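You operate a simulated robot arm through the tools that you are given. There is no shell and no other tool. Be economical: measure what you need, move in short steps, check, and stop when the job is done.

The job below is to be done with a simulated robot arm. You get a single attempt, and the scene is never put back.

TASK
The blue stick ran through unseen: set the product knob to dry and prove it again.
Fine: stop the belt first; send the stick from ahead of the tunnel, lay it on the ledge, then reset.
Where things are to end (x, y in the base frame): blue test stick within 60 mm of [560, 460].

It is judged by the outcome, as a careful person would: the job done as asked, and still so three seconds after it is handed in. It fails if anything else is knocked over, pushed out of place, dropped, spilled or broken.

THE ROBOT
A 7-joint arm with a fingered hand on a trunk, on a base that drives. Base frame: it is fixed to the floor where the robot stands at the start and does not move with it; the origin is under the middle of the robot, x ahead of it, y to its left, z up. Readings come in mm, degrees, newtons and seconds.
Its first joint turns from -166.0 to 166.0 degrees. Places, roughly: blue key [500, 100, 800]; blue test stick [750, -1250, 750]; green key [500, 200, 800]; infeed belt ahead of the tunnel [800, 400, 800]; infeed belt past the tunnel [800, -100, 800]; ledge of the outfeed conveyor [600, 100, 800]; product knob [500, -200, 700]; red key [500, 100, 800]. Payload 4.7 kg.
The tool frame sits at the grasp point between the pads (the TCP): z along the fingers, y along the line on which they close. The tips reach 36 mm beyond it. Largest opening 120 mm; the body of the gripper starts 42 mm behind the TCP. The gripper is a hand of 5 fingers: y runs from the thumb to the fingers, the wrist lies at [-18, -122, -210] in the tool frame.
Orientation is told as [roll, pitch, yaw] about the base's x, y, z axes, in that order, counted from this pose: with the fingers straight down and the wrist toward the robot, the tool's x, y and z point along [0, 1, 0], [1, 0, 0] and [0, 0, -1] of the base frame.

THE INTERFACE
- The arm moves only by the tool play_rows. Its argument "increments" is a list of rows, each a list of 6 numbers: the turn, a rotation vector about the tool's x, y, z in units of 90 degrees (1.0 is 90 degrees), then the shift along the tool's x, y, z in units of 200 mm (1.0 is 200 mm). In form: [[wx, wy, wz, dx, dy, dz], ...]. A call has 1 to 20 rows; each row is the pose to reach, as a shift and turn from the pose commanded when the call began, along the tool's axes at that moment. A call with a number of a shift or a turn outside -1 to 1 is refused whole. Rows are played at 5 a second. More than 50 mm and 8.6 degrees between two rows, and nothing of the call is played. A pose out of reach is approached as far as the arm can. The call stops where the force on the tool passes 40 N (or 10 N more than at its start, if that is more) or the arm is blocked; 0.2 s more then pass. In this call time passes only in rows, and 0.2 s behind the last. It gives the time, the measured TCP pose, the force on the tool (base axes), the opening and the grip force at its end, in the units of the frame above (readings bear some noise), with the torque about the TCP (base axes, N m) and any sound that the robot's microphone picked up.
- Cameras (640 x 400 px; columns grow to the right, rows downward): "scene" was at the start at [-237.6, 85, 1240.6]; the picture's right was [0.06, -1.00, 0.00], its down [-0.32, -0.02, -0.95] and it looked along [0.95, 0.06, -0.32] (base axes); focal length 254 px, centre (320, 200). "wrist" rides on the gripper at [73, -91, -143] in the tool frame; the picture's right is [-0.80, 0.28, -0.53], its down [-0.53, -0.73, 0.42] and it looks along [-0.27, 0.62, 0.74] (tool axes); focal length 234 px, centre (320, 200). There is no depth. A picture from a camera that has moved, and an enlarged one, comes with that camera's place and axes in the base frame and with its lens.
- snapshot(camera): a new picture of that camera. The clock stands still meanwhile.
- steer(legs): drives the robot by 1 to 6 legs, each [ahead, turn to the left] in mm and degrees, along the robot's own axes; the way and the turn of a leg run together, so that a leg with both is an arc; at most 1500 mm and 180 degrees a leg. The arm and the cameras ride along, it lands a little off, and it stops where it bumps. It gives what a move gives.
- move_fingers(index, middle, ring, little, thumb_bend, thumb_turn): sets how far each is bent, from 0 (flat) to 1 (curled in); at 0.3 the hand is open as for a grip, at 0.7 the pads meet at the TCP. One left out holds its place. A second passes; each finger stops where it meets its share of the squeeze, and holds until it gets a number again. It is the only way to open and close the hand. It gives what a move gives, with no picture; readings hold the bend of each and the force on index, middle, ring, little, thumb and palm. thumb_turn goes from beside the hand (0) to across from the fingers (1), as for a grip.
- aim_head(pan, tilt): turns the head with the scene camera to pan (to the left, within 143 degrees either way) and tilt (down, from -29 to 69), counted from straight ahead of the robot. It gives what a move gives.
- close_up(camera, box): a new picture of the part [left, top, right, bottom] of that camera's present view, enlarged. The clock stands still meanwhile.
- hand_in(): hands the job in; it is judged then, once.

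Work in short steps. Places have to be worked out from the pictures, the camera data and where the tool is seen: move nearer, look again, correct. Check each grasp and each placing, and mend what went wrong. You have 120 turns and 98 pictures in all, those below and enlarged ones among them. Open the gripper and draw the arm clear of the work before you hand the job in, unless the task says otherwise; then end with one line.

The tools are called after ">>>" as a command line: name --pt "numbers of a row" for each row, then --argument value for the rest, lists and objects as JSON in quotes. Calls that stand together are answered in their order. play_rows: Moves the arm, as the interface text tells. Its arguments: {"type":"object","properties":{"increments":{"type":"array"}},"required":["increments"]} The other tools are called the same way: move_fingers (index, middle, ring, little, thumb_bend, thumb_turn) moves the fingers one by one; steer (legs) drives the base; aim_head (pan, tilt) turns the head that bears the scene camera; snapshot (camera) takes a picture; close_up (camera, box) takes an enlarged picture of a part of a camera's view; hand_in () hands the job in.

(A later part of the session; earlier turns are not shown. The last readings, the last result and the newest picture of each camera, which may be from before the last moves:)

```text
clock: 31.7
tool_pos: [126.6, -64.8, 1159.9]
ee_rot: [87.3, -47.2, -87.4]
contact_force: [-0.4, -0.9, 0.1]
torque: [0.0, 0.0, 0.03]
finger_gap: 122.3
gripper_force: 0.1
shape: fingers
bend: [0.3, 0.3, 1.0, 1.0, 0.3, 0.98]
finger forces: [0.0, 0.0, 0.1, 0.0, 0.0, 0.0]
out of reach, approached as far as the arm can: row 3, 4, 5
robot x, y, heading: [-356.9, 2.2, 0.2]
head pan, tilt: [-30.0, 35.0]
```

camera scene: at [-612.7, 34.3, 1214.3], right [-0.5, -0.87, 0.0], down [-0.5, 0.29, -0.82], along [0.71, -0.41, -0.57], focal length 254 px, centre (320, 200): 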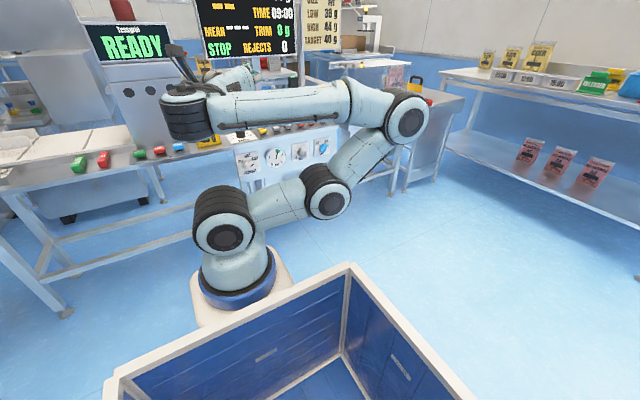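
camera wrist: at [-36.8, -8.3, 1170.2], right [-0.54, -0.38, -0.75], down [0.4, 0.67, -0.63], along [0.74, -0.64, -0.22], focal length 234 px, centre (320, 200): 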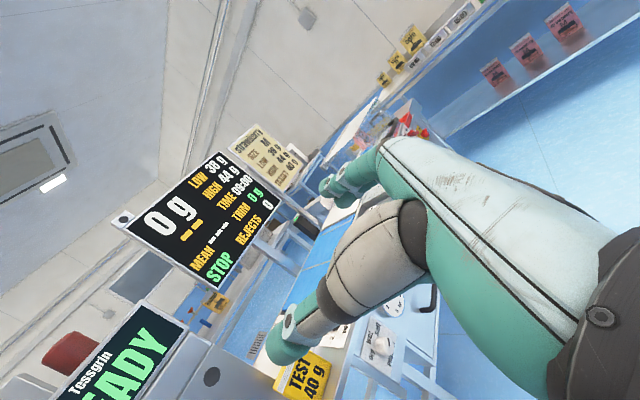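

Rolling back works, so I undo the path: roll back to palm-up, then tilt to fingers-down, and try another route.

>>> play_rows --pt "0 0 -0.09 0 0 0" --pt "0 0 -0.18 0 0 0" --pt "0 0 -0.27 0 0 0" --pt "0 0 -0.36 0 0 0" --pt "0 0 -0.45 0 0 0"

>>> play_rows --pt "0.09 0 0 0 0.1 0" --pt "0.18 0 0 0 0.2 0" --pt "0.27 0 0 0 0.3 0" --pt "0.36 0 0 0 0.4 0" --pt "0.45 0 0 0 0.4 0" --pt "0.54 0 0 0 0.4 0" --pt "0.63 0 0 0 0.4 0" --pt "0.72 0 0 0 0.4 0" --pt "0.81 0 0 0 0.4 0" --pt "0.9 0 0 0 0.4 0"

>>> snapshot --camera "scene"

```text
clock: 32.9
tool_pos: [119.1, 0.5, 1188.4]
ee_rot: [76.8, -79.9, -76.1]
contact_force: [0.2, 0.1, -1.0]
torque: [0.0, 0.03, -0.03]
finger_gap: 122.4
gripper_force: 0.0
shape: fingers
bend: [0.3, 0.3, 1.0, 1.0, 0.3, 0.98]
finger forces: [0.0, 0.0, 0.0, 0.0, 0.0, 0.0]
out of reach, approached as far as the arm can: row 1, 2, 3, 4, 5
robot x, y, heading: [-357.7, 0.6, 0.1]
head pan, tilt: [-30.0, 35.0]
```

```text
clock: 35.1
tool_pos: [122.0, -14.2, 1270.4]
ee_rot: [9.9, -6.5, -0.8]
contact_force: [-0.4, 0.5, 0.2]
torque: [-0.02, -0.07, -0.01]
finger_gap: 122.3
gripper_force: 0.1
shape: fingers
bend: [0.3, 0.3, 1.0, 1.0, 0.3, 0.98]
finger forces: [0.1, 0.1, 0.1, 0.0, 0.0, 0.0]
out of reach, approached as far as the arm can: row 1, 2, 3, 4, 5
robot x, y, heading: [-361.3, 0.8, -0.1]
head pan, tilt: [-30.0, 35.0]
```

```text
63 pictures are left
camera scene: at [-612.8, 34.6, 1214.3], right [-0.5, -0.87, 0.0], down [-0.5, 0.29, -0.82], along [0.71, -0.41, -0.57], focal length 254 px, centre (320, 200)
```

scene: 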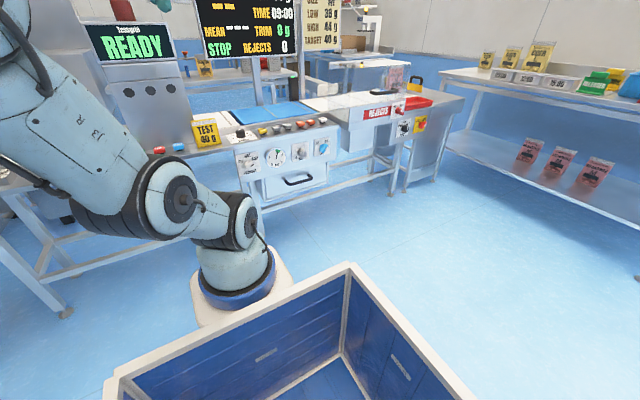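

The elbow is now on the left, out of the way. From this fingers-down pose I yaw −90° (fingers toward the right) before tilting up.

>>> play_rows --pt "0 0 0.09 -0.04 0.02 0.05" --pt "0 0 0.18 -0.08 0.04 0.1" --pt "0 0 0.27 -0.12 0.06 0.15" --pt "0 0 0.36 -0.16 0.08 0.2" --pt "0 0 0.45 -0.2 0.1 0.25" --pt "0 0 0.54 -0.24 0.12 0.3" --pt "0 0 0.63 -0.28 0.14 0.35" --pt "0 0 0.72 -0.32 0.16 0.4" --pt "0 0 0.81 -0.36 0.18 0.45" --pt "0 0 0.9 -0.4 0.2 0.5" --pt "0 0 0.98 -0.44 0.22 0.55"

>>> snapshot --camera "scene"

```text
clock: 37.7
tool_pos: [-9.2, -28.5, 1080.9]
ee_rot: [26.9, 15.6, -44.0]
contact_force: [0.3, -0.8, -0.7]
torque: [0.02, 0.04, 0.02]
finger_gap: 122.3
gripper_force: 0.0
shape: fingers
bend: [0.3, 0.3, 1.0, 1.0, 0.3, 0.98]
finger forces: [0.1, 0.0, 0.0, 0.0, 0.1, 0.0]
out of reach, approached as far as the arm can: row 2, 3, 4, 5, 6, 7, 8, 9, 10, 11
robot x, y, heading: [-360.5, 2.5, 0.2]
head pan, tilt: [-30.0, 35.0]
stopped in row 11: the arm was blocked; the commanded pose is now the measured one
```

```text
62 pictures are left
camera scene: at [-612.4, 34.4, 1214.4], right [-0.5, -0.87, 0.0], down [-0.5, 0.29, -0.82], along [0.71, -0.41, -0.57], focal length 254 px, centre (320, 200)
```

scene: 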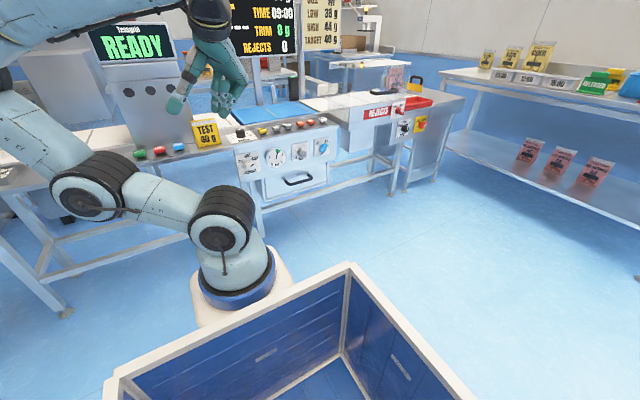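

Still against a limit, since the hand is too close to the robot. I move it outward (+x about 300 mm) first, without turning.

>>> play_rows --pt "0 0 0 0.15 0.13 -0.02" --pt "0 0 0 0.29 0.255 -0.035" --pt "0 0 0 0.435 0.38 -0.05" --pt "0 0 0 0.58 0.505 -0.07" --pt "0 0 0 0.725 0.63 -0.085" --pt "0 0 0 0.87 0.755 -0.1" --pt "0 0 0 1 0.88 -0.12"

>>> snapshot --camera "scene"

```text
clock: 39.3
tool_pos: [102.5, -113.6, 1092.6]
ee_rot: [27.1, 15.7, -44.0]
contact_force: [0.3, -0.4, -0.2]
torque: [0.02, 0.02, -0.01]
finger_gap: 122.4
gripper_force: 0.1
shape: fingers
bend: [0.3, 0.3, 1.0, 1.0, 0.3, 0.98]
finger forces: [0.0, 0.1, 0.0, 0.1, 0.0, 0.1]
out of reach, approached as far as the arm can: row 2, 3, 4, 5, 6, 7
robot x, y, heading: [-359.6, -4.0, 0.4]
head pan, tilt: [-30.0, 35.0]
```

```text
61 pictures are left
camera scene: at [-612.7, 34.4, 1214.3], right [-0.5, -0.87, 0.0], down [-0.5, 0.29, -0.82], along [0.71, -0.41, -0.57], focal length 254 px, centre (320, 200)
```

scene: 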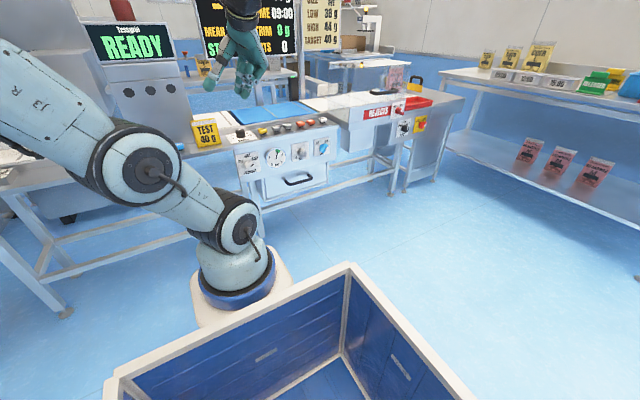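

It moved out. Now I bring the orientation back to plain fingers-down while moving further out to about (290, 0, 1150).

>>> play_rows --pt "-0.007 -0.05 -0.074 0.14 0.03 0.025" --pt "-0.014 -0.1 -0.148 0.28 0.06 0.05" --pt "-0.021 -0.15 -0.222 0.42 0.09 0.075" --pt "-0.028 -0.2 -0.296 0.56 0.12 0.1" --pt "-0.035 -0.25 -0.37 0.7 0.15 0.125" --pt "-0.042 -0.3 -0.444 0.85 0.18 0.15" --pt "-0.049 -0.35 -0.518 1 0.2 0.17"

>>> snapshot --camera "scene"

```text
clock: 40.9
tool_pos: [268.8, -54.1, 1133.9]
ee_rot: [2.1, -0.7, 1.3]
contact_force: [3.2, -0.3, -3.2]
torque: [0.14, 0.21, 0.09]
finger_gap: 122.4
gripper_force: 0.1
shape: fingers
bend: [0.3, 0.3, 1.0, 1.0, 0.3, 0.98]
finger forces: [0.0, 0.0, 0.1, 0.0, 0.0, 0.0]
out of reach, approached as far as the arm can: row 1, 2, 3, 4, 5, 6, 7
robot x, y, heading: [-356.1, 0.3, 0.1]
head pan, tilt: [-30.0, 35.0]
```

```text
60 pictures are left
camera scene: at [-611.4, 34.0, 1214.6], right [-0.5, -0.87, 0.0], down [-0.5, 0.29, -0.82], along [0.71, -0.41, -0.57], focal length 254 px, centre (320, 200)
```

scene: 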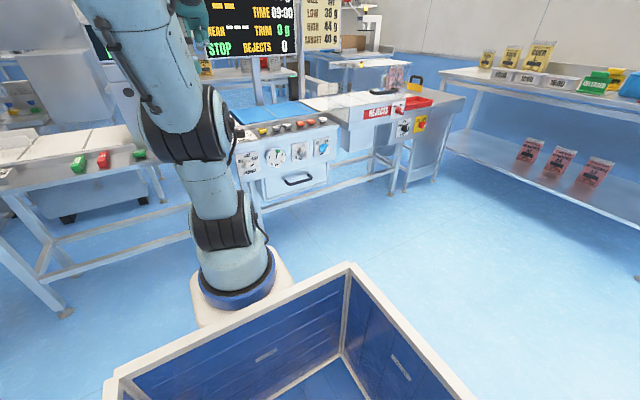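

Orientation is plain again, arm well extended. Now I yaw +90° (fingers to the left, thumb right).

>>> play_rows --pt "0 0 -0.09 0 0 0" --pt "0 0 -0.18 0 0 0" --pt "0 0 -0.27 0 0 0" --pt "0 0 -0.36 0 0 0" --pt "0 0 -0.45 0 0 0" --pt "0 0 -0.54 0 0 0" --pt "0 0 -0.63 0 0 0" --pt "0 0 -0.72 0 0 0" --pt "0 0 -0.81 0 0 0" --pt "0 0 -0.9 0 0 0" --pt "0 0 -0.99 0 0 0"

```text
clock: 43.3
tool_pos: [267.1, -52.4, 1135.9]
ee_rot: [-0.1, -0.1, 89.2]
contact_force: [-0.1, -0.8, 0.7]
torque: [-0.01, -0.02, -0.02]
finger_gap: 122.4
gripper_force: 0.0
shape: fingers
bend: [0.3, 0.3, 1.0, 1.0, 0.3, 0.98]
finger forces: [0.1, 0.0, 0.1, 0.0, 0.0, 0.0]
robot x, y, heading: [-360.9, -4.3, 0.0]
head pan, tilt: [-30.0, 35.0]
```

Yaw succeeded without limits. Next I tilt the fingers up to point forward, moving down and right toward the knob.

>>> play_rows --pt "0 -0.09 0 0 -0.05 0.08" --pt "0 -0.18 0 0 -0.1 0.16" --pt "0 -0.27 0 0 -0.15 0.24" --pt "0 -0.36 0 0 -0.2 0.32" --pt "0 -0.45 0 0 -0.25 0.4" --pt "0 -0.54 0 0 -0.3 0.48" --pt "0 -0.63 0 0 -0.35 0.56" --pt "0 -0.72 0 0 -0.4 0.64" --pt "0 -0.81 0 0 -0.45 0.72" --pt "0 -0.9 0 0 -0.5 0.8" --pt "0 -0.99 0 0 -0.55 0.9"

>>> snapshot --camera "scene"

>>> snapshot --camera "wrist"

```text
clock: 45.7
tool_pos: [267.1, -161.8, 956.3]
ee_rot: [-89.3, 0.1, 89.1]
contact_force: [0.7, 0.1, 0.6]
torque: [0.01, -0.01, -0.02]
finger_gap: 122.2
gripper_force: 0.0
shape: fingers
bend: [0.3, 0.3, 1.0, 1.0, 0.3, 0.98]
finger forces: [0.1, 0.1, 0.0, 0.0, 0.1, 0.1]
robot x, y, heading: [-359.4, -1.6, 0.1]
head pan, tilt: [-30.0, 35.0]
```

```text
59 pictures are left
camera scene: at [-612.8, 34.5, 1214.3], right [-0.5, -0.87, 0.0], down [-0.5, 0.29, -0.82], along [0.71, -0.41, -0.57], focal length 254 px, centre (320, 200)
```

scene: 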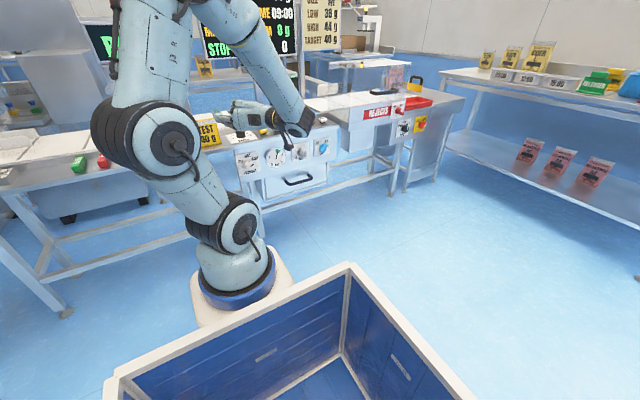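

```text
58 pictures are left
camera wrist: at [121.1, -248.9, 885.7], right [-0.51, 0.29, 0.81], down [0.42, -0.74, 0.53], along [0.75, 0.61, 0.26], focal length 234 px, centre (320, 200)
```

wrist: 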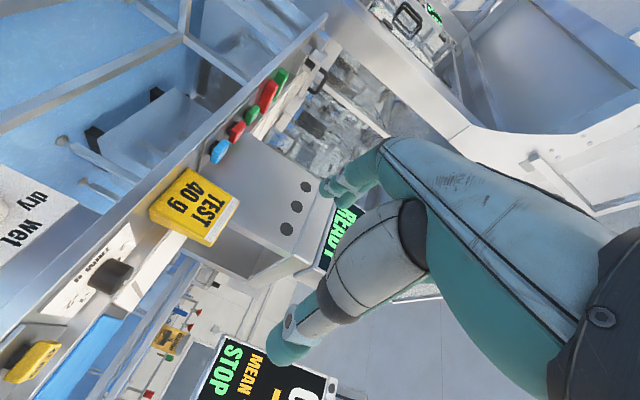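

The pose works: fingers forward, thumb right. I now descend to the knob's height, staying about 80 mm short of it.

>>> play_rows --pt "0 0 0 0.2 -0.03 0.05" --pt "0 0 0 0.4 -0.06 0.1" --pt "0 0 0 0.6 -0.1 0.15" --pt "0 0 0 0.8 -0.14 0.2" --pt "0 0 0 1 -0.18 0.25"

>>> play_rows --pt "0 0 0 0.1 -0.02 0.05" --pt "0 0 0 0.2 -0.045 0.1" --pt "0 0 0 0.34 -0.045 0.2"

>>> close_up --camera "scene" --box '[180, 90, 340, 190]'

>>> snapshot --camera "wrist"

```text
clock: 46.9
tool_pos: [311.6, -199.8, 755.0]
ee_rot: [-89.2, -0.1, 89.0]
contact_force: [-0.2, 0.6, 0.2]
torque: [-0.01, 0.05, 0.03]
finger_gap: 122.5
gripper_force: 0.0
shape: fingers
bend: [0.3, 0.3, 1.0, 1.0, 0.3, 0.98]
finger forces: [0.0, 0.0, 0.0, 0.0, 0.0, 0.0]
robot x, y, heading: [-358.9, 0.3, 0.3]
head pan, tilt: [-30.0, 35.0]
```

```text
clock: 47.7
tool_pos: [349.4, -206.6, 686.8]
ee_rot: [-89.2, -0.1, 89.0]
contact_force: [0.2, -0.3, 0.1]
torque: [0.0, -0.02, 0.01]
finger_gap: 122.4
gripper_force: 0.1
shape: fingers
bend: [0.3, 0.3, 1.0, 1.0, 0.3, 0.98]
finger forces: [0.0, 0.0, 0.0, 0.0, 0.1, 0.1]
robot x, y, heading: [-357.1, 0.7, 0.1]
head pan, tilt: [-30.0, 35.0]
```

```text
4.00 times, centred on (260, 140) of scene
camera zoom: at [-612.7, 34.4, 1214.3], right [-0.5, -0.87, 0.0], down [-0.5, 0.29, -0.82], along [0.71, -0.41, -0.57], focal length 1016 px, centre (560, 440)
```

zoom: 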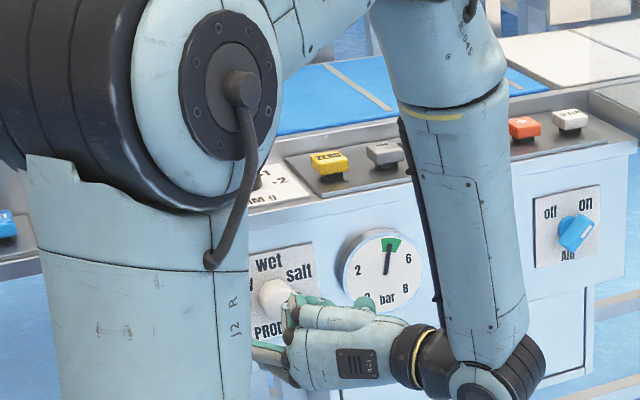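

```text
56 pictures are left
camera wrist: at [204.8, -295.1, 616.5], right [-0.51, 0.29, 0.81], down [0.42, -0.74, 0.53], along [0.75, 0.61, 0.26], focal length 234 px, centre (320, 200)
```

wrist: 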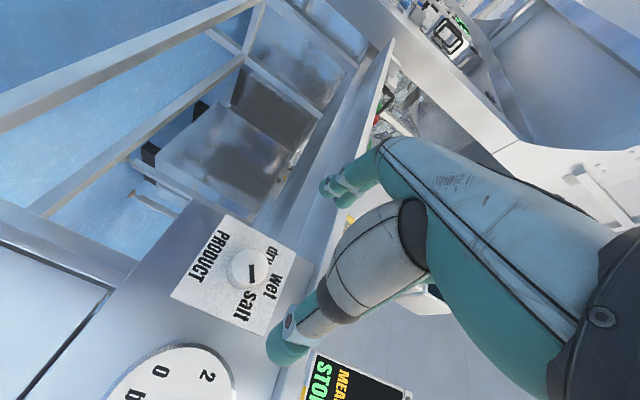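

The wrist view shows the knob well; combining views its front is about (462, −216, 667). I move nearer and pre-roll the hand 27° clockwise to leave room for the twist.

>>> play_rows --pt "0 0 0.08 0.05 -0.02 0.06" --pt "0 0 0.16 0.1 -0.045 0.12" --pt "0 0 0.24 0.1 -0.045 0.18" --pt "0 0 0.3 0.1 -0.045 0.22"

>>> snapshot --camera "wrist"

```text
clock: 48.7
tool_pos: [394.6, -218.2, 666.4]
ee_rot: [-89.0, -27.1, 88.6]
contact_force: [0.8, -0.4, -0.6]
torque: [-0.02, 0.0, 0.02]
finger_gap: 122.5
gripper_force: 0.1
shape: fingers
bend: [0.3, 0.3, 1.0, 1.0, 0.3, 0.98]
finger forces: [0.1, 0.0, 0.1, 0.1, 0.1, 0.0]
robot x, y, heading: [-358.6, 1.0, 0.1]
head pan, tilt: [-30.0, 35.0]
```

```text
55 pictures are left
camera wrist: at [249.9, -262.7, 561.2], right [-0.51, -0.11, 0.85], down [0.41, -0.9, 0.13], along [0.75, 0.42, 0.51], focal length 234 px, centre (320, 200)
```

wrist: 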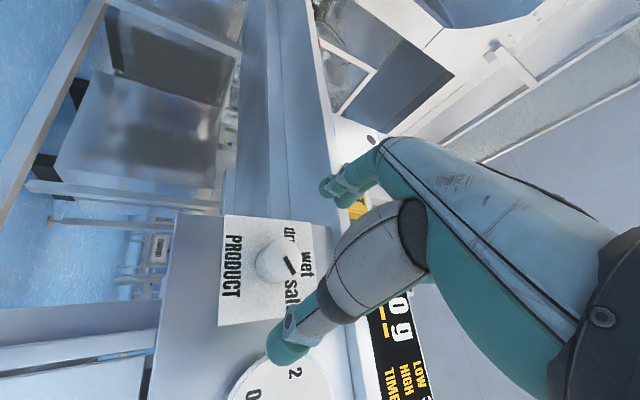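

Aligned to within a few mm: knob at about (465, −219, 663). I narrow the pinch somewhat to spare the gauge and go 40 mm forward.

>>> move_fingers --index 0.42 --middle 0.42 --thumb_bend 0.42

>>> play_rows --pt "0 0 0 0.01 0 0.1" --pt "0 0 0 0.015 0 0.2"

>>> snapshot --camera "wrist"

>>> close_up --camera "scene" --box '[220, 120, 316, 180]'

```text
clock: 49.7
tool_pos: [395.4, -219.3, 665.3]
ee_rot: [-89.1, -27.0, 88.6]
contact_force: [-0.2, -0.4, 0.4]
torque: [0.0, 0.0, -0.02]
finger_gap: 87.4
gripper_force: 0.1
shape: fingers
bend: [0.42, 0.42, 1.0, 1.0, 0.42, 0.99]
finger forces: [0.1, 0.0, 0.0, 0.0, 0.1, 0.0]
robot x, y, heading: [-357.2, -4.3, 0.5]
head pan, tilt: [-30.0, 35.0]
```

```text
clock: 50.3
tool_pos: [435.6, -218.2, 661.9]
ee_rot: [-89.1, -27.1, 88.6]
contact_force: [0.0, 0.4, -0.9]
torque: [0.02, -0.02, 0.0]
finger_gap: 87.6
gripper_force: 0.1
shape: fingers
bend: [0.42, 0.42, 1.0, 1.0, 0.42, 0.99]
finger forces: [0.1, 0.1, 0.1, 0.1, 0.0, 0.0]
robot x, y, heading: [-363.1, -0.5, 0.1]
head pan, tilt: [-30.0, 35.0]
```

```text
54 pictures are left
camera wrist: at [290.1, -262.3, 558.5], right [-0.51, -0.11, 0.85], down [0.41, -0.9, 0.13], along [0.75, 0.42, 0.51], focal length 234 px, centre (320, 200)
```

wrist: 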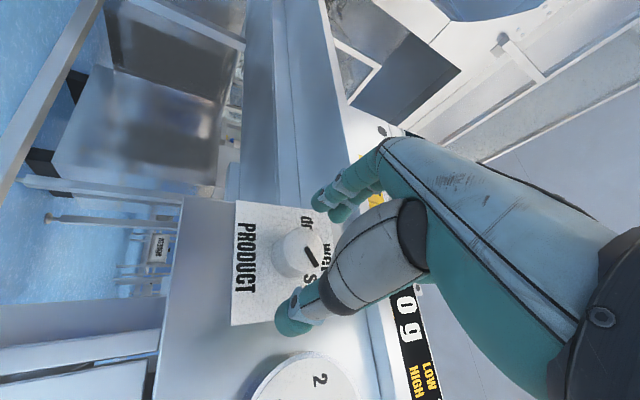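

```text
6.67 times, centred on (268, 150) of scene
camera zoom: at [-612.7, 34.4, 1214.3], right [-0.5, -0.87, 0.0], down [-0.5, 0.29, -0.82], along [0.71, -0.41, -0.57], focal length 1692 px, centre (667, 533)
```

zoom: 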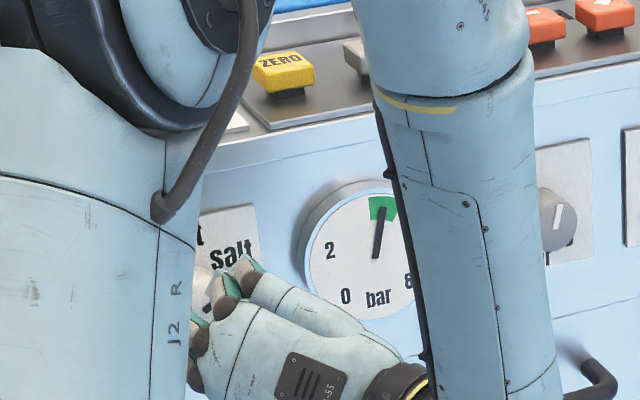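

The knob sits between thumb and fingers. I advance 13 mm more and close thumb, index and middle on it.

>>> play_rows --pt "0 0 0 0.005 0 0.03" --pt "0 0 0 0.005 0 0.065"

>>> move_fingers --index 0.75 --middle 0.75 --thumb_bend 0.75

>>> snapshot --camera "wrist"

```text
clock: 50.9
tool_pos: [449.1, -217.0, 661.1]
ee_rot: [-89.1, -27.2, 88.6]
contact_force: [-0.1, 0.1, 0.4]
torque: [0.03, 0.0, -0.02]
finger_gap: 87.2
gripper_force: 0.0
shape: fingers
bend: [0.42, 0.42, 1.0, 1.0, 0.42, 0.99]
finger forces: [0.1, 0.0, 0.0, 0.0, 0.0, 0.1]
robot x, y, heading: [-357.9, -0.5, 0.0]
head pan, tilt: [-30.0, 35.0]
```

```text
clock: 51.9
tool_pos: [449.6, -217.2, 660.8]
ee_rot: [-89.2, -27.0, 88.6]
contact_force: [3.3, -0.3, 3.3]
torque: [0.0, -0.15, 0.06]
finger_gap: 38.2
gripper_force: 15.7
shape: fingers
bend: [0.56, 0.6, 1.0, 1.0, 0.62, 1.0]
finger forces: [8.3, 7.5, 0.0, 0.0, 16.0, 0.0]
robot x, y, heading: [-358.2, -2.1, 0.1]
head pan, tilt: [-30.0, 35.0]
```

```text
52 pictures are left
camera wrist: at [302.8, -261.5, 557.4], right [-0.52, -0.11, 0.85], down [0.41, -0.9, 0.13], along [0.75, 0.42, 0.51], focal length 234 px, centre (320, 200)
```

wrist: 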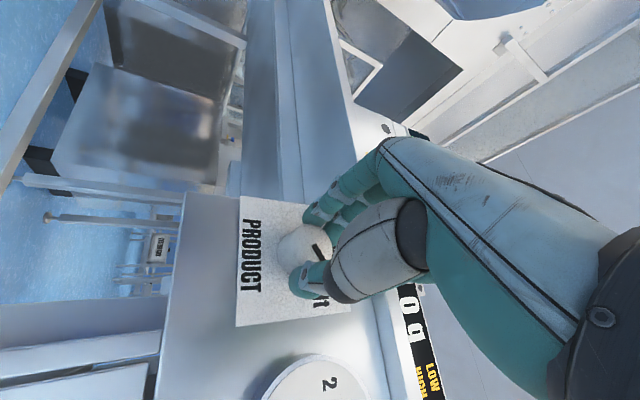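

Gripped firmly (8/7.5/16 N). I twist 29° counter-clockwise first and check.

>>> play_rows --pt "0 0 -0.08 0 0 0" --pt "0 0 -0.16 0 0 0" --pt "0 0 -0.24 0 0 0" --pt "0 0 -0.32 0 0 0"

>>> snapshot --camera "wrist"

```text
clock: 52.9
tool_pos: [447.8, -217.2, 661.4]
ee_rot: [-89.3, 1.7, 89.1]
contact_force: [6.2, 3.8, 9.9]
torque: [0.09, -0.3, 0.24]
finger_gap: 38.2
gripper_force: 16.8
shape: fingers
bend: [0.56, 0.6, 1.0, 1.0, 0.63, 1.0]
finger forces: [8.0, 10.6, 0.1, 0.0, 15.0, 0.1]
robot x, y, heading: [-360.2, 3.6, 0.1]
head pan, tilt: [-30.0, 35.0]
```

```text
51 pictures are left
camera wrist: at [302.6, -306.8, 594.4], right [-0.51, 0.31, 0.8], down [0.42, -0.72, 0.55], along [0.75, 0.62, 0.24], focal length 234 px, centre (320, 200)
```

wrist: 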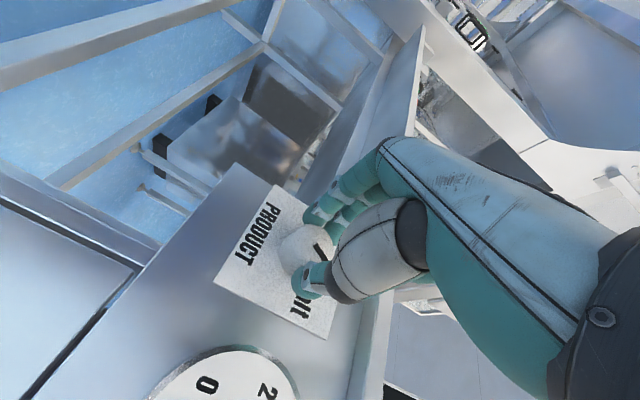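

The mark keeps its place relative to the hand, so the knob turns with it. I continue.

>>> play_rows --pt "0 0 -0.08 0 0 0" --pt "0 0 -0.16 0 0 0" --pt "0 0 -0.24 0 0 0" --pt "0 0 -0.32 0 0 0" --pt "0 0 -0.4 0 0 0" --pt "0 0 -0.48 0 0 0"

>>> play_rows --pt "0 0 -0.08 0 0 0" --pt "0 0 -0.16 0 0 0" --pt "0 0 -0.24 0 0 0" --pt "0 0 -0.32 0 0 0" --pt "0 0 -0.4 0 0 0" --pt "0 0 -0.47 0 0 0"

>>> snapshot --camera "wrist"

```text
clock: 54.3
tool_pos: [447.6, -217.0, 662.3]
ee_rot: [-88.9, 45.1, 89.9]
contact_force: [12.1, 14.7, 14.2]
torque: [0.12, -0.27, 0.49]
finger_gap: 38.0
gripper_force: 18.2
shape: fingers
bend: [0.57, 0.59, 1.0, 1.0, 0.63, 1.0]
finger forces: [5.8, 13.5, 0.0, 0.1, 17.0, 0.0]
robot x, y, heading: [-356.8, 0.3, -0.0]
head pan, tilt: [-30.0, 35.0]
```

```text
clock: 55.7
tool_pos: [447.3, -215.5, 660.4]
ee_rot: [-72.5, 87.3, 106.6]
contact_force: [4.5, 22.6, 10.7]
torque: [0.23, -0.32, 0.72]
finger_gap: 38.3
gripper_force: 18.7
shape: fingers
bend: [0.59, 0.61, 1.0, 1.0, 0.62, 1.0]
finger forces: [4.7, 12.6, 0.0, 0.0, 20.8, 0.0]
robot x, y, heading: [-358.7, 0.6, 0.3]
head pan, tilt: [-30.0, 35.0]
```

```text
50 pictures are left
camera wrist: at [304.7, -289.2, 750.9], right [-0.52, 0.82, -0.23], down [0.44, 0.49, 0.75], along [0.73, 0.28, -0.62], focal length 234 px, centre (320, 200)
```

wrist: 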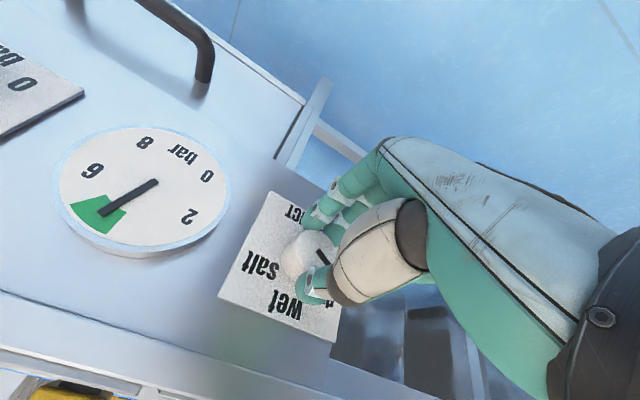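

Turned about 114°. I release, back off straight, and read the mark.

>>> move_fingers --index 0.42 --middle 0.42 --thumb_bend 0.42

>>> play_rows --pt "0 0 0 0 0 -0.2" --pt "0 0 0 0 0 -0.4"

>>> close_up --camera "wrist" --box '[140, 150, 380, 300]'

```text
clock: 56.7
tool_pos: [447.8, -216.5, 661.4]
ee_rot: [-73.2, 87.1, 105.9]
contact_force: [-0.2, -0.1, -0.2]
torque: [-0.01, 0.05, -0.02]
finger_gap: 86.5
gripper_force: 0.1
shape: fingers
bend: [0.42, 0.42, 1.0, 1.0, 0.42, 0.99]
finger forces: [0.0, 0.0, 0.0, 0.1, 0.1, 0.0]
robot x, y, heading: [-362.9, -0.7, 0.2]
head pan, tilt: [-30.0, 35.0]
```

```text
clock: 57.3
tool_pos: [368.4, -216.8, 661.2]
ee_rot: [-73.4, 87.1, 105.7]
contact_force: [-1.0, 0.0, -0.1]
torque: [-0.01, 0.03, 0.01]
finger_gap: 86.4
gripper_force: 0.0
shape: fingers
bend: [0.42, 0.42, 1.0, 1.0, 0.42, 0.99]
finger forces: [0.1, 0.0, 0.0, 0.0, 0.1, 0.1]
robot x, y, heading: [-357.5, -4.0, 0.1]
head pan, tilt: [-30.0, 35.0]
```

```text
2.67 times, centred on (260, 225) of wrist
camera zoom: at [225.1, -289.2, 752.0], right [-0.52, 0.82, -0.23], down [0.44, 0.49, 0.75], along [0.73, 0.28, -0.62], focal length 624 px, centre (480, 133)
```

zoom: 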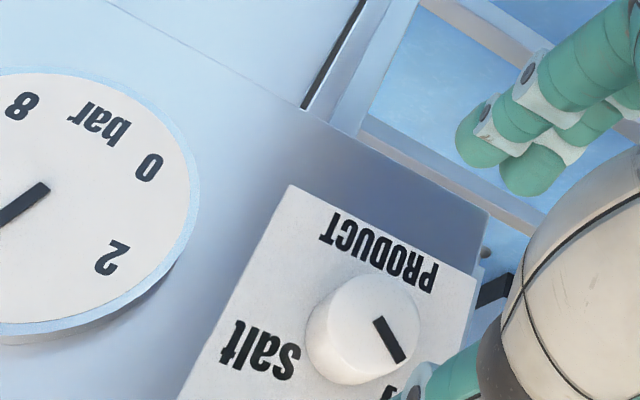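

The mark now points to dry (about −62°). I retract, rolling back to the earlier hand pose, then turn the fingers down.

>>> play_rows --pt "0 0 0 0 0 -0.2" --pt "0 0 0.09 0 -0.06 -0.35" --pt "0 0 0.18 -0.03 -0.12 -0.45" --pt "0 0 0.27 -0.06 -0.2 -0.5" --pt "0 0 0.36 -0.1 -0.3 -0.5" --pt "0 0 0.45 -0.13 -0.4 -0.5" --pt "0 0 0.54 -0.16 -0.5 -0.5" --pt "0 0 0.63 -0.2 -0.6 -0.5" --pt "0 0 0.72 -0.25 -0.7 -0.5" --pt "0 0 0.81 -0.3 -0.8 -0.5" --pt "0 0 0.9 -0.33 -0.9 -0.5" --pt "0 0 0.97 -0.33 -1 -0.5"

>>> snapshot --camera "wrist"

>>> play_rows --pt "0 0.09 0 -0.08 0 0" --pt "0 0.18 0 -0.16 0 0" --pt "0 0.27 0 -0.24 0 0" --pt "0 0.36 0 -0.32 0 0" --pt "0 0.45 0 -0.4 0 0" --pt "0 0.54 0 -0.48 0 0" --pt "0 0.63 0 -0.56 0 0" --pt "0 0.72 0 -0.64 0 0" --pt "0 0.81 0 -0.72 0 0" --pt "0 0.9 0 -0.8 0 0" --pt "0 0.99 0 -0.9 0 0"

```text
clock: 59.9
tool_pos: [271.5, -157.8, 865.4]
ee_rot: [-89.2, -0.2, 89.0]
contact_force: [-0.5, 0.0, 0.5]
torque: [0.0, 0.02, -0.01]
finger_gap: 86.6
gripper_force: 0.1
shape: fingers
bend: [0.42, 0.42, 1.0, 1.0, 0.42, 0.99]
finger forces: [0.1, 0.0, 0.0, 0.0, 0.0, 0.0]
robot x, y, heading: [-357.8, 1.1, -0.0]
head pan, tilt: [-30.0, 35.0]
```

```text
48 pictures are left
camera wrist: at [126.2, -245.4, 795.6], right [-0.51, 0.29, 0.81], down [0.42, -0.74, 0.52], along [0.75, 0.61, 0.26], focal length 234 px, centre (320, 200)
```

wrist: 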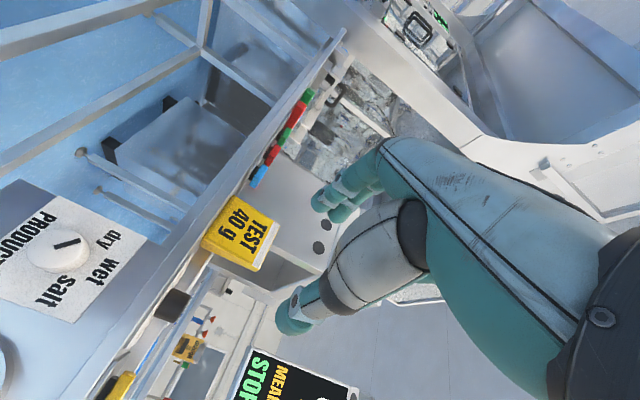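

```text
clock: 62.3
tool_pos: [273.6, -159.5, 1047.3]
ee_rot: [0.0, 0.1, 89.0]
contact_force: [-0.4, 0.3, 0.6]
torque: [-0.03, 0.01, 0.02]
finger_gap: 86.7
gripper_force: 0.0
shape: fingers
bend: [0.42, 0.42, 1.0, 1.0, 0.42, 0.99]
finger forces: [0.0, 0.1, 0.1, 0.0, 0.0, 0.0]
robot x, y, heading: [-356.8, -0.7, -0.0]
head pan, tilt: [-30.0, 35.0]
```

The knob clearly points to "dry". Now I drive for the stick: turn right, go along the line, turn back, then look at the reject end.

>>> steer --legs '[[0, -90], [1150, 0], [0, 90]]'

>>> aim_head --pan -10 --tilt 25

>>> snapshot --camera "scene"

```text
clock: 75.8
tool_pos: [310.9, -1255.0, 1046.0]
ee_rot: [-0.1, -0.1, 92.9]
contact_force: [-0.1, 0.0, 0.5]
torque: [0.0, 0.03, -0.02]
finger_gap: 86.9
gripper_force: 0.1
shape: fingers
bend: [0.42, 0.42, 1.0, 1.0, 0.42, 0.99]
finger forces: [0.0, 0.0, 0.1, 0.0, 0.0, 0.0]
robot x, y, heading: [-328.2, -1138.0, 3.9]
head pan, tilt: [-30.0, 35.0]
```

```text
clock: 76.6
tool_pos: [311.1, -1255.9, 1047.1]
ee_rot: [-0.1, -0.1, 93.0]
contact_force: [-0.6, -0.4, -0.1]
torque: [-0.01, 0.0, 0.02]
finger_gap: 86.5
gripper_force: 0.1
shape: fingers
bend: [0.42, 0.42, 1.0, 1.0, 0.42, 0.99]
finger forces: [0.0, 0.0, 0.0, 0.0, 0.0, 0.1]
robot x, y, heading: [-332.1, -1134.9, 4.0]
head pan, tilt: [-10.0, 25.0]
```

```text
47 pictures are left
camera scene: at [-574.9, -1091.2, 1230.0], right [-0.11, -0.99, 0.0], down [-0.42, 0.05, -0.91], along [0.9, -0.1, -0.42], focal length 254 px, centre (320, 200)
```

scene: 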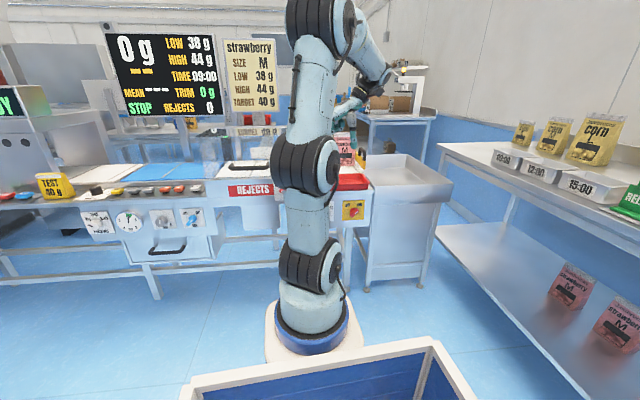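

The arm blocks the view, so I raise the hand by 100 mm and drive 330 mm nearer to use the wrist camera from above.

>>> play_rows --pt "0 0 0 0 0 -0.2" --pt "0 0 0 0 0 -0.4" --pt "0 0 0 0 0 -0.6"

>>> steer --legs '[[160, -4], [170, 0]]'

>>> snapshot --camera "wrist"

>>> snapshot --camera "scene"

```text
clock: 77.4
tool_pos: [308.9, -1254.4, 1167.8]
ee_rot: [0.0, -0.1, 92.9]
contact_force: [1.1, -0.3, 0.4]
torque: [0.02, -0.02, -0.01]
finger_gap: 86.1
gripper_force: 0.1
shape: fingers
bend: [0.42, 0.42, 1.0, 1.0, 0.42, 0.99]
finger forces: [0.0, 0.0, 0.0, 0.1, 0.0, 0.1]
robot x, y, heading: [-331.0, -1136.5, 4.1]
head pan, tilt: [-10.0, 25.0]
```

```text
clock: 79.9
tool_pos: [624.7, -1294.0, 1168.3]
ee_rot: [-0.1, -0.2, 88.8]
contact_force: [-0.5, 0.0, 0.0]
torque: [0.0, -0.01, -0.02]
finger_gap: 86.7
gripper_force: 0.0
shape: fingers
bend: [0.42, 0.42, 1.0, 1.0, 0.42, 0.99]
finger forces: [0.0, 0.0, 0.1, 0.1, 0.0, 0.0]
robot x, y, heading: [-4.1, -1136.9, -0.2]
head pan, tilt: [-10.0, 25.0]
```

```text
46 pictures are left
camera wrist: at [550.9, -1382.0, 1310.7], right [0.81, 0.26, 0.53], down [0.52, -0.74, -0.42], along [0.28, 0.62, -0.74], focal length 234 px, centre (320, 200)
```

wrist: 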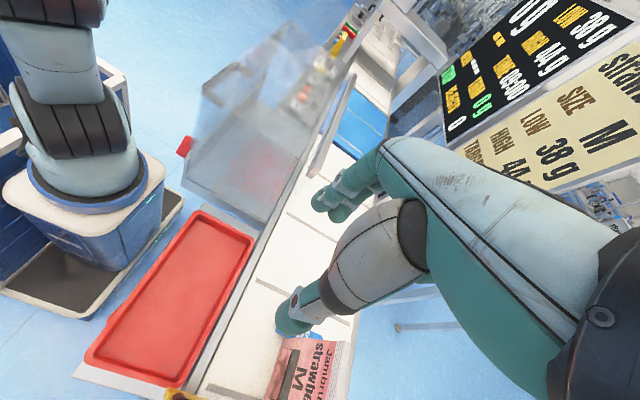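

```text
45 pictures are left
camera scene: at [-245.2, -1069.2, 1230.1], right [-0.18, -0.98, 0.0], down [-0.42, 0.07, -0.91], along [0.89, -0.16, -0.42], focal length 254 px, centre (320, 200)
```

scene: 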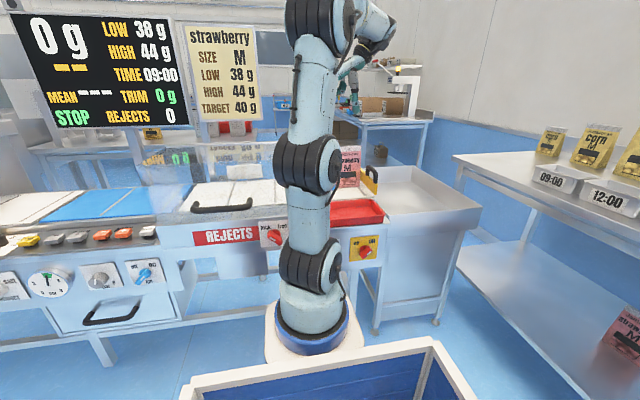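

The clear guard covers only the reject box; the pouch stands on the belt and the stick seems hidden by the thumb. I enlarge and shift the hand a bit to see.

>>> play_rows --pt "0 0 0 0.1 0.2 0" --pt "0 0 0 0.2 0.4 0" --pt "0 0 0 0.2 0.6 0"

>>> snapshot --camera "wrist"

```text
clock: 80.7
tool_pos: [586.6, -1171.6, 1165.7]
ee_rot: [0.0, -0.1, 88.8]
contact_force: [1.4, -0.2, -0.5]
torque: [0.02, 0.03, 0.0]
finger_gap: 86.6
gripper_force: 0.1
shape: fingers
bend: [0.42, 0.42, 1.0, 1.0, 0.42, 0.99]
finger forces: [0.0, 0.0, 0.1, 0.0, 0.0, 0.0]
robot x, y, heading: [-6.3, -1133.6, -0.2]
head pan, tilt: [-10.0, 25.0]
```

```text
44 pictures are left
camera wrist: at [512.7, -1260.8, 1308.8], right [0.81, 0.26, 0.53], down [0.52, -0.74, -0.43], along [0.28, 0.62, -0.74], focal length 234 px, centre (320, 200)
```

wrist: 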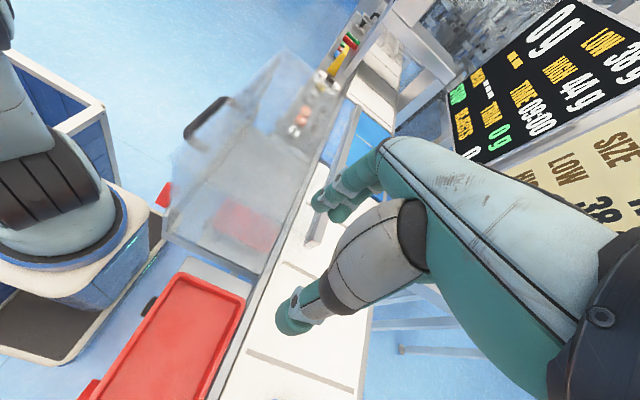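

I move the hand to −y instead, so the pouch and stick come up into the middle of the wrist view.

>>> play_rows --pt "0 0 0 0 -0.24 0" --pt "0 0 0 0 -0.48 0" --pt "0 0 0 0 -0.72 0" --pt "0 0 0 0 -0.96 0"

>>> play_rows --pt "0 0 0 0 -0.2 0" --pt "0 0 0 0.1 -0.35 0"

>>> snapshot --camera "wrist"

```text
clock: 81.7
tool_pos: [582.3, -1361.3, 1163.0]
ee_rot: [-0.1, 0.0, 89.0]
contact_force: [-0.7, 1.0, 1.0]
torque: [-0.09, -0.08, -0.01]
finger_gap: 86.7
gripper_force: 0.1
shape: fingers
bend: [0.42, 0.42, 1.0, 1.0, 0.42, 0.99]
finger forces: [0.0, 0.0, 0.0, 0.1, 0.0, 0.0]
out of reach, approached as far as the arm can: row 4
robot x, y, heading: [-8.7, -1129.7, -0.0]
head pan, tilt: [-10.0, 25.0]
```

```text
clock: 82.3
tool_pos: [559.4, -1424.4, 1129.2]
ee_rot: [-0.1, -0.1, 88.9]
contact_force: [1.2, 1.8, 0.9]
torque: [-0.14, -0.01, 0.06]
finger_gap: 86.9
gripper_force: 0.1
shape: fingers
bend: [0.42, 0.42, 1.0, 1.0, 0.42, 0.99]
finger forces: [0.0, 0.0, 0.0, 0.1, 0.1, 0.1]
out of reach, approached as far as the arm can: row 1, 2
robot x, y, heading: [-3.4, -1129.0, -0.3]
head pan, tilt: [-10.0, 25.0]
```

```text
43 pictures are left
camera wrist: at [485.7, -1513.6, 1271.9], right [0.81, 0.26, 0.53], down [0.52, -0.74, -0.42], along [0.28, 0.62, -0.74], focal length 234 px, centre (320, 200)
```

wrist: 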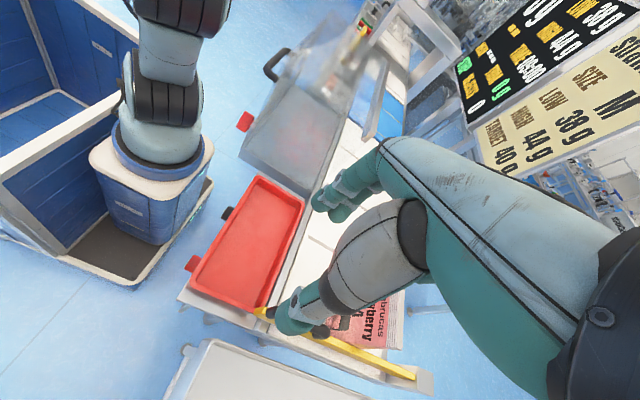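

The thumb blocks the view; I swing it aside, and go back a bit.

>>> move_fingers --thumb_bend 0.3 --thumb_turn 0

>>> play_rows --pt "0 0 0 -0.1 0.2 0" --pt "0 0 0 -0.25 0.38 0"

>>> snapshot --camera "wrist"

```text
clock: 83.3
tool_pos: [559.7, -1425.6, 1127.9]
ee_rot: [0.0, -0.1, 88.8]
contact_force: [0.9, 0.8, 0.4]
torque: [0.0, 0.01, 0.01]
finger_gap: 163.7
gripper_force: 0.0
shape: fingers
bend: [0.42, 0.42, 1.0, 1.0, 0.3, 0.0]
finger forces: [0.0, 0.0, 0.1, 0.1, 0.0, 0.0]
robot x, y, heading: [-3.4, -1129.8, -0.1]
head pan, tilt: [-10.0, 25.0]
```

```text
clock: 83.9
tool_pos: [612.4, -1352.8, 1129.3]
ee_rot: [0.0, -0.1, 88.8]
contact_force: [-0.3, -0.7, 0.8]
torque: [0.0, -0.01, 0.0]
finger_gap: 163.6
gripper_force: 0.1
shape: fingers
bend: [0.42, 0.42, 1.0, 1.0, 0.3, 0.0]
finger forces: [0.0, 0.0, 0.0, 0.1, 0.0, 0.1]
robot x, y, heading: [-5.9, -1131.8, -0.1]
head pan, tilt: [-10.0, 25.0]
```

```text
42 pictures are left
camera wrist: at [537.5, -1441.6, 1273.6], right [0.81, 0.26, 0.53], down [0.52, -0.74, -0.43], along [0.28, 0.62, -0.74], focal length 234 px, centre (320, 200)
```

wrist: 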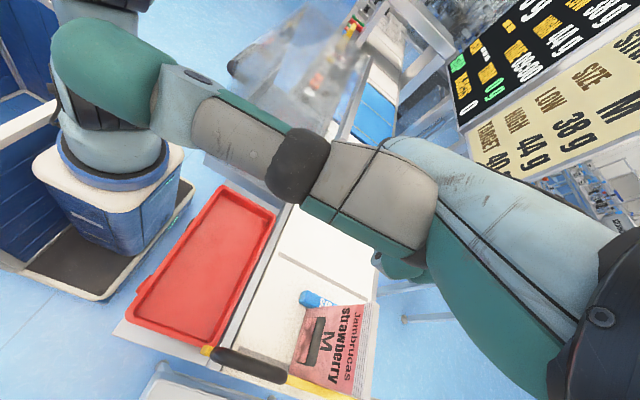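

The blue stick shows up next to the pouch. I enlarge.

>>> close_up --camera "wrist" --box '[200, 250, 408, 380]'

```text
3.08 times, centred on (304, 315) of wrist
camera zoom: at [537.5, -1441.6, 1273.6], right [0.81, 0.26, 0.53], down [0.52, -0.74, -0.43], along [0.28, 0.62, -0.74], focal length 720 px, centre (369, -154)
```

zoom: 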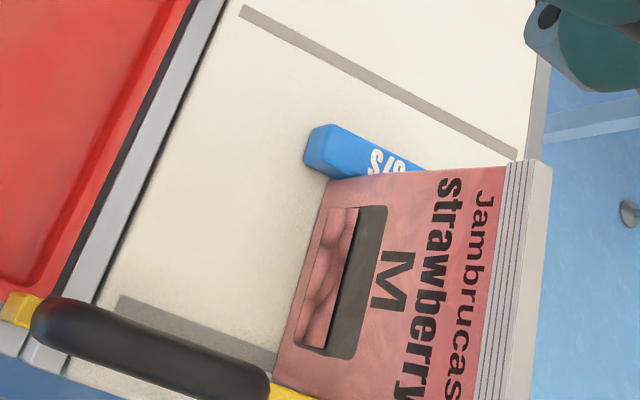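

The stick lies roughly along x from about (770, −1290), touching distance beside the standing pouch. I look from the head camera too.

>>> aim_head --pan -12 --tilt 22

>>> close_up --camera "scene" --box '[240, 120, 480, 270]'

```text
clock: 84.5
tool_pos: [612.2, -1353.0, 1129.3]
ee_rot: [-0.2, -0.1, 88.8]
contact_force: [0.4, -0.2, 0.0]
torque: [0.03, -0.01, 0.01]
finger_gap: 163.5
gripper_force: 0.0
shape: fingers
bend: [0.42, 0.42, 1.0, 1.0, 0.3, 0.0]
finger forces: [0.0, 0.1, 0.1, 0.1, 0.0, 0.0]
robot x, y, heading: [-2.8, -1132.4, -0.0]
head pan, tilt: [-12.0, 22.0]
```

```text
2.67 times, centred on (360, 195) of scene
camera zoom: at [-245.2, -1072.6, 1234.9], right [-0.21, -0.98, 0.0], down [-0.37, 0.08, -0.93], along [0.91, -0.19, -0.37], focal length 677 px, centre (213, 213)
```

zoom: 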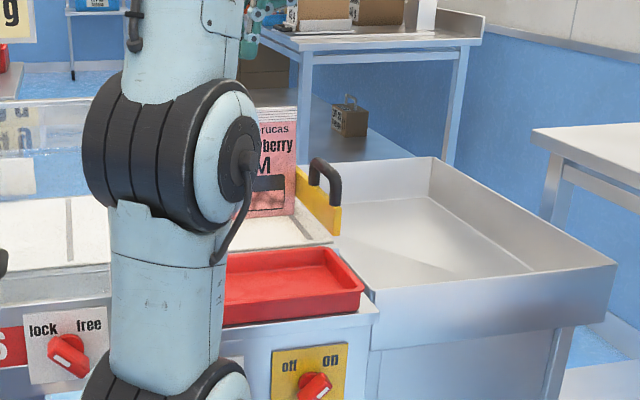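

Belt height works out to ~790 and the pouch face at x≈780, y<−1310; the stick's near end sticks out ~20 mm in front of it. For a safe pinch I want the hand on the +y side (fingers toward −y), so I try to yaw the hand by −180° here, high and clear.

>>> play_rows --pt "0 0 0.09 0 0.1 0" --pt "0 0 0.18 0 0.2 0" --pt "0 0 0.27 0 0.3 0" --pt "0 0 0.36 0 0.4 0" --pt "0 0 0.45 0 0.5 0" --pt "0 0 0.54 0 0.6 0" --pt "0 0 0.63 0 0.7 0" --pt "0 0 0.72 0 0.75 0" --pt "0 0 0.81 0 0.75 0" --pt "0 0 0.9 0 0.75 0" --pt "0 0 0.99 0 0.75 0"

>>> play_rows --pt "0 0 0.09 0 0 0" --pt "0 0 0.18 0 0 0" --pt "0 0 0.27 0 0 0" --pt "0 0 0.36 0 0 0" --pt "0 0 0.45 0 0 0" --pt "0 0 0.54 0 0 0" --pt "0 0 0.63 0 0 0" --pt "0 0 0.72 0 0 0" --pt "0 0 0.81 0 0 0" --pt "0 0 0.9 0 0 0" --pt "0 0 0.99 0 0 0"

>>> snapshot --camera "scene"

```text
clock: 86.9
tool_pos: [615.8, -1200.9, 1128.1]
ee_rot: [0.1, -0.1, 2.3]
contact_force: [0.1, -1.2, -0.4]
torque: [0.04, -0.04, 0.01]
finger_gap: 163.7
gripper_force: 0.0
shape: fingers
bend: [0.42, 0.42, 1.0, 1.0, 0.3, 0.0]
finger forces: [0.0, 0.0, 0.1, 0.0, 0.0, 0.0]
robot x, y, heading: [-6.0, -1132.8, 0.0]
head pan, tilt: [-12.0, 22.0]
```

```text
clock: 89.3
tool_pos: [299.6, -1299.8, 1066.4]
ee_rot: [9.9, 0.3, -83.5]
contact_force: [-5.4, 3.7, 2.3]
torque: [-0.33, -0.44, -0.1]
finger_gap: 163.9
gripper_force: 0.1
shape: fingers
bend: [0.42, 0.42, 1.0, 1.0, 0.3, 0.0]
finger forces: [0.0, 0.0, 0.0, 0.1, 0.1, 0.0]
out of reach, approached as far as the arm can: row 1, 2, 3, 4, 5, 6, 7, 8, 9, 10, 11
robot x, y, heading: [-6.1, -1135.0, -0.3]
head pan, tilt: [-12.0, 22.0]
```

```text
39 pictures are left
camera scene: at [-244.8, -1067.1, 1235.2], right [-0.21, -0.98, 0.0], down [-0.37, 0.07, -0.93], along [0.91, -0.2, -0.37], focal length 254 px, centre (320, 200)
```

scene: 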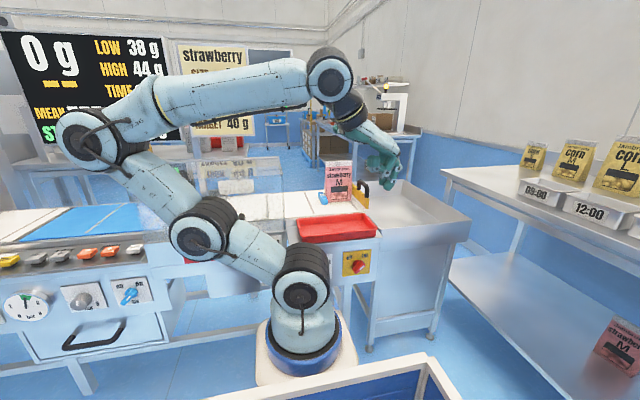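

The hand reached yaw −84° near the robot, and now the head camera sees the stick. I enlarge.

>>> close_up --camera "scene" --box '[288, 140, 400, 210]'

```text
5.71 times, centred on (344, 175) of scene
camera zoom: at [-244.8, -1067.1, 1235.2], right [-0.21, -0.98, 0.0], down [-0.37, 0.07, -0.93], along [0.91, -0.2, -0.37], focal length 1451 px, centre (183, 343)
```

zoom: 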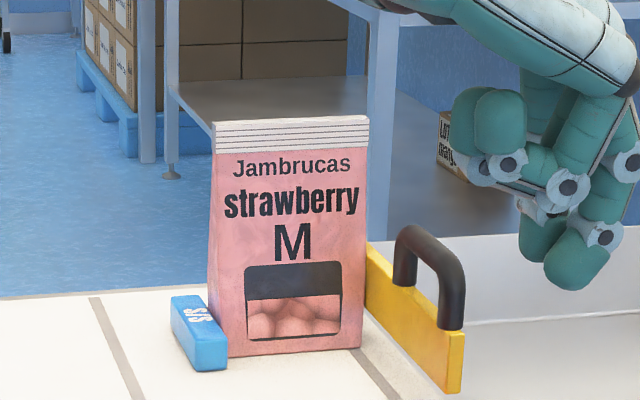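

The stick lies along x: near end ≈(765, −1305), ~27 mm wide, ~20 high, pouch face x≈788. I extend the hand outward and lower in this orientation, levelling it.

>>> play_rows --pt "0 -0.03 0.02 0.2 0.02 0.07" --pt "0 -0.06 0.04 0.4 0.04 0.14" --pt "0 -0.09 0.05 0.6 0.06 0.21" --pt "0 -0.11 0.07 0.8 0.08 0.28" --pt "0 -0.11 0.07 1 0.1 0.35"

>>> snapshot --camera "scene"

```text
clock: 90.5
tool_pos: [293.3, -1303.8, 1031.1]
ee_rot: [10.9, 0.0, -89.4]
contact_force: [0.2, 0.6, 0.0]
torque: [-0.02, 0.03, -0.02]
finger_gap: 163.8
gripper_force: 0.1
shape: fingers
bend: [0.42, 0.42, 1.0, 1.0, 0.3, 0.0]
finger forces: [0.1, 0.0, 0.1, 0.1, 0.0, 0.1]
out of reach, approached as far as the arm can: row 1, 2, 3, 4, 5
robot x, y, heading: [-7.6, -1132.9, -0.1]
head pan, tilt: [-12.0, 22.0]
```

```text
37 pictures are left
camera scene: at [-245.3, -1072.3, 1234.9], right [-0.21, -0.98, 0.0], down [-0.37, 0.08, -0.93], along [0.91, -0.19, -0.37], focal length 254 px, centre (320, 200)
```

scene: 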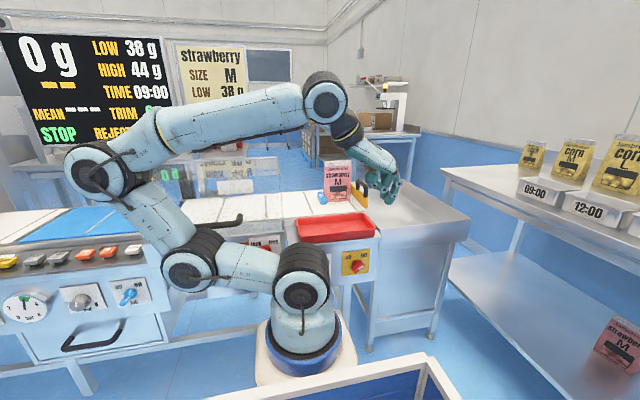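

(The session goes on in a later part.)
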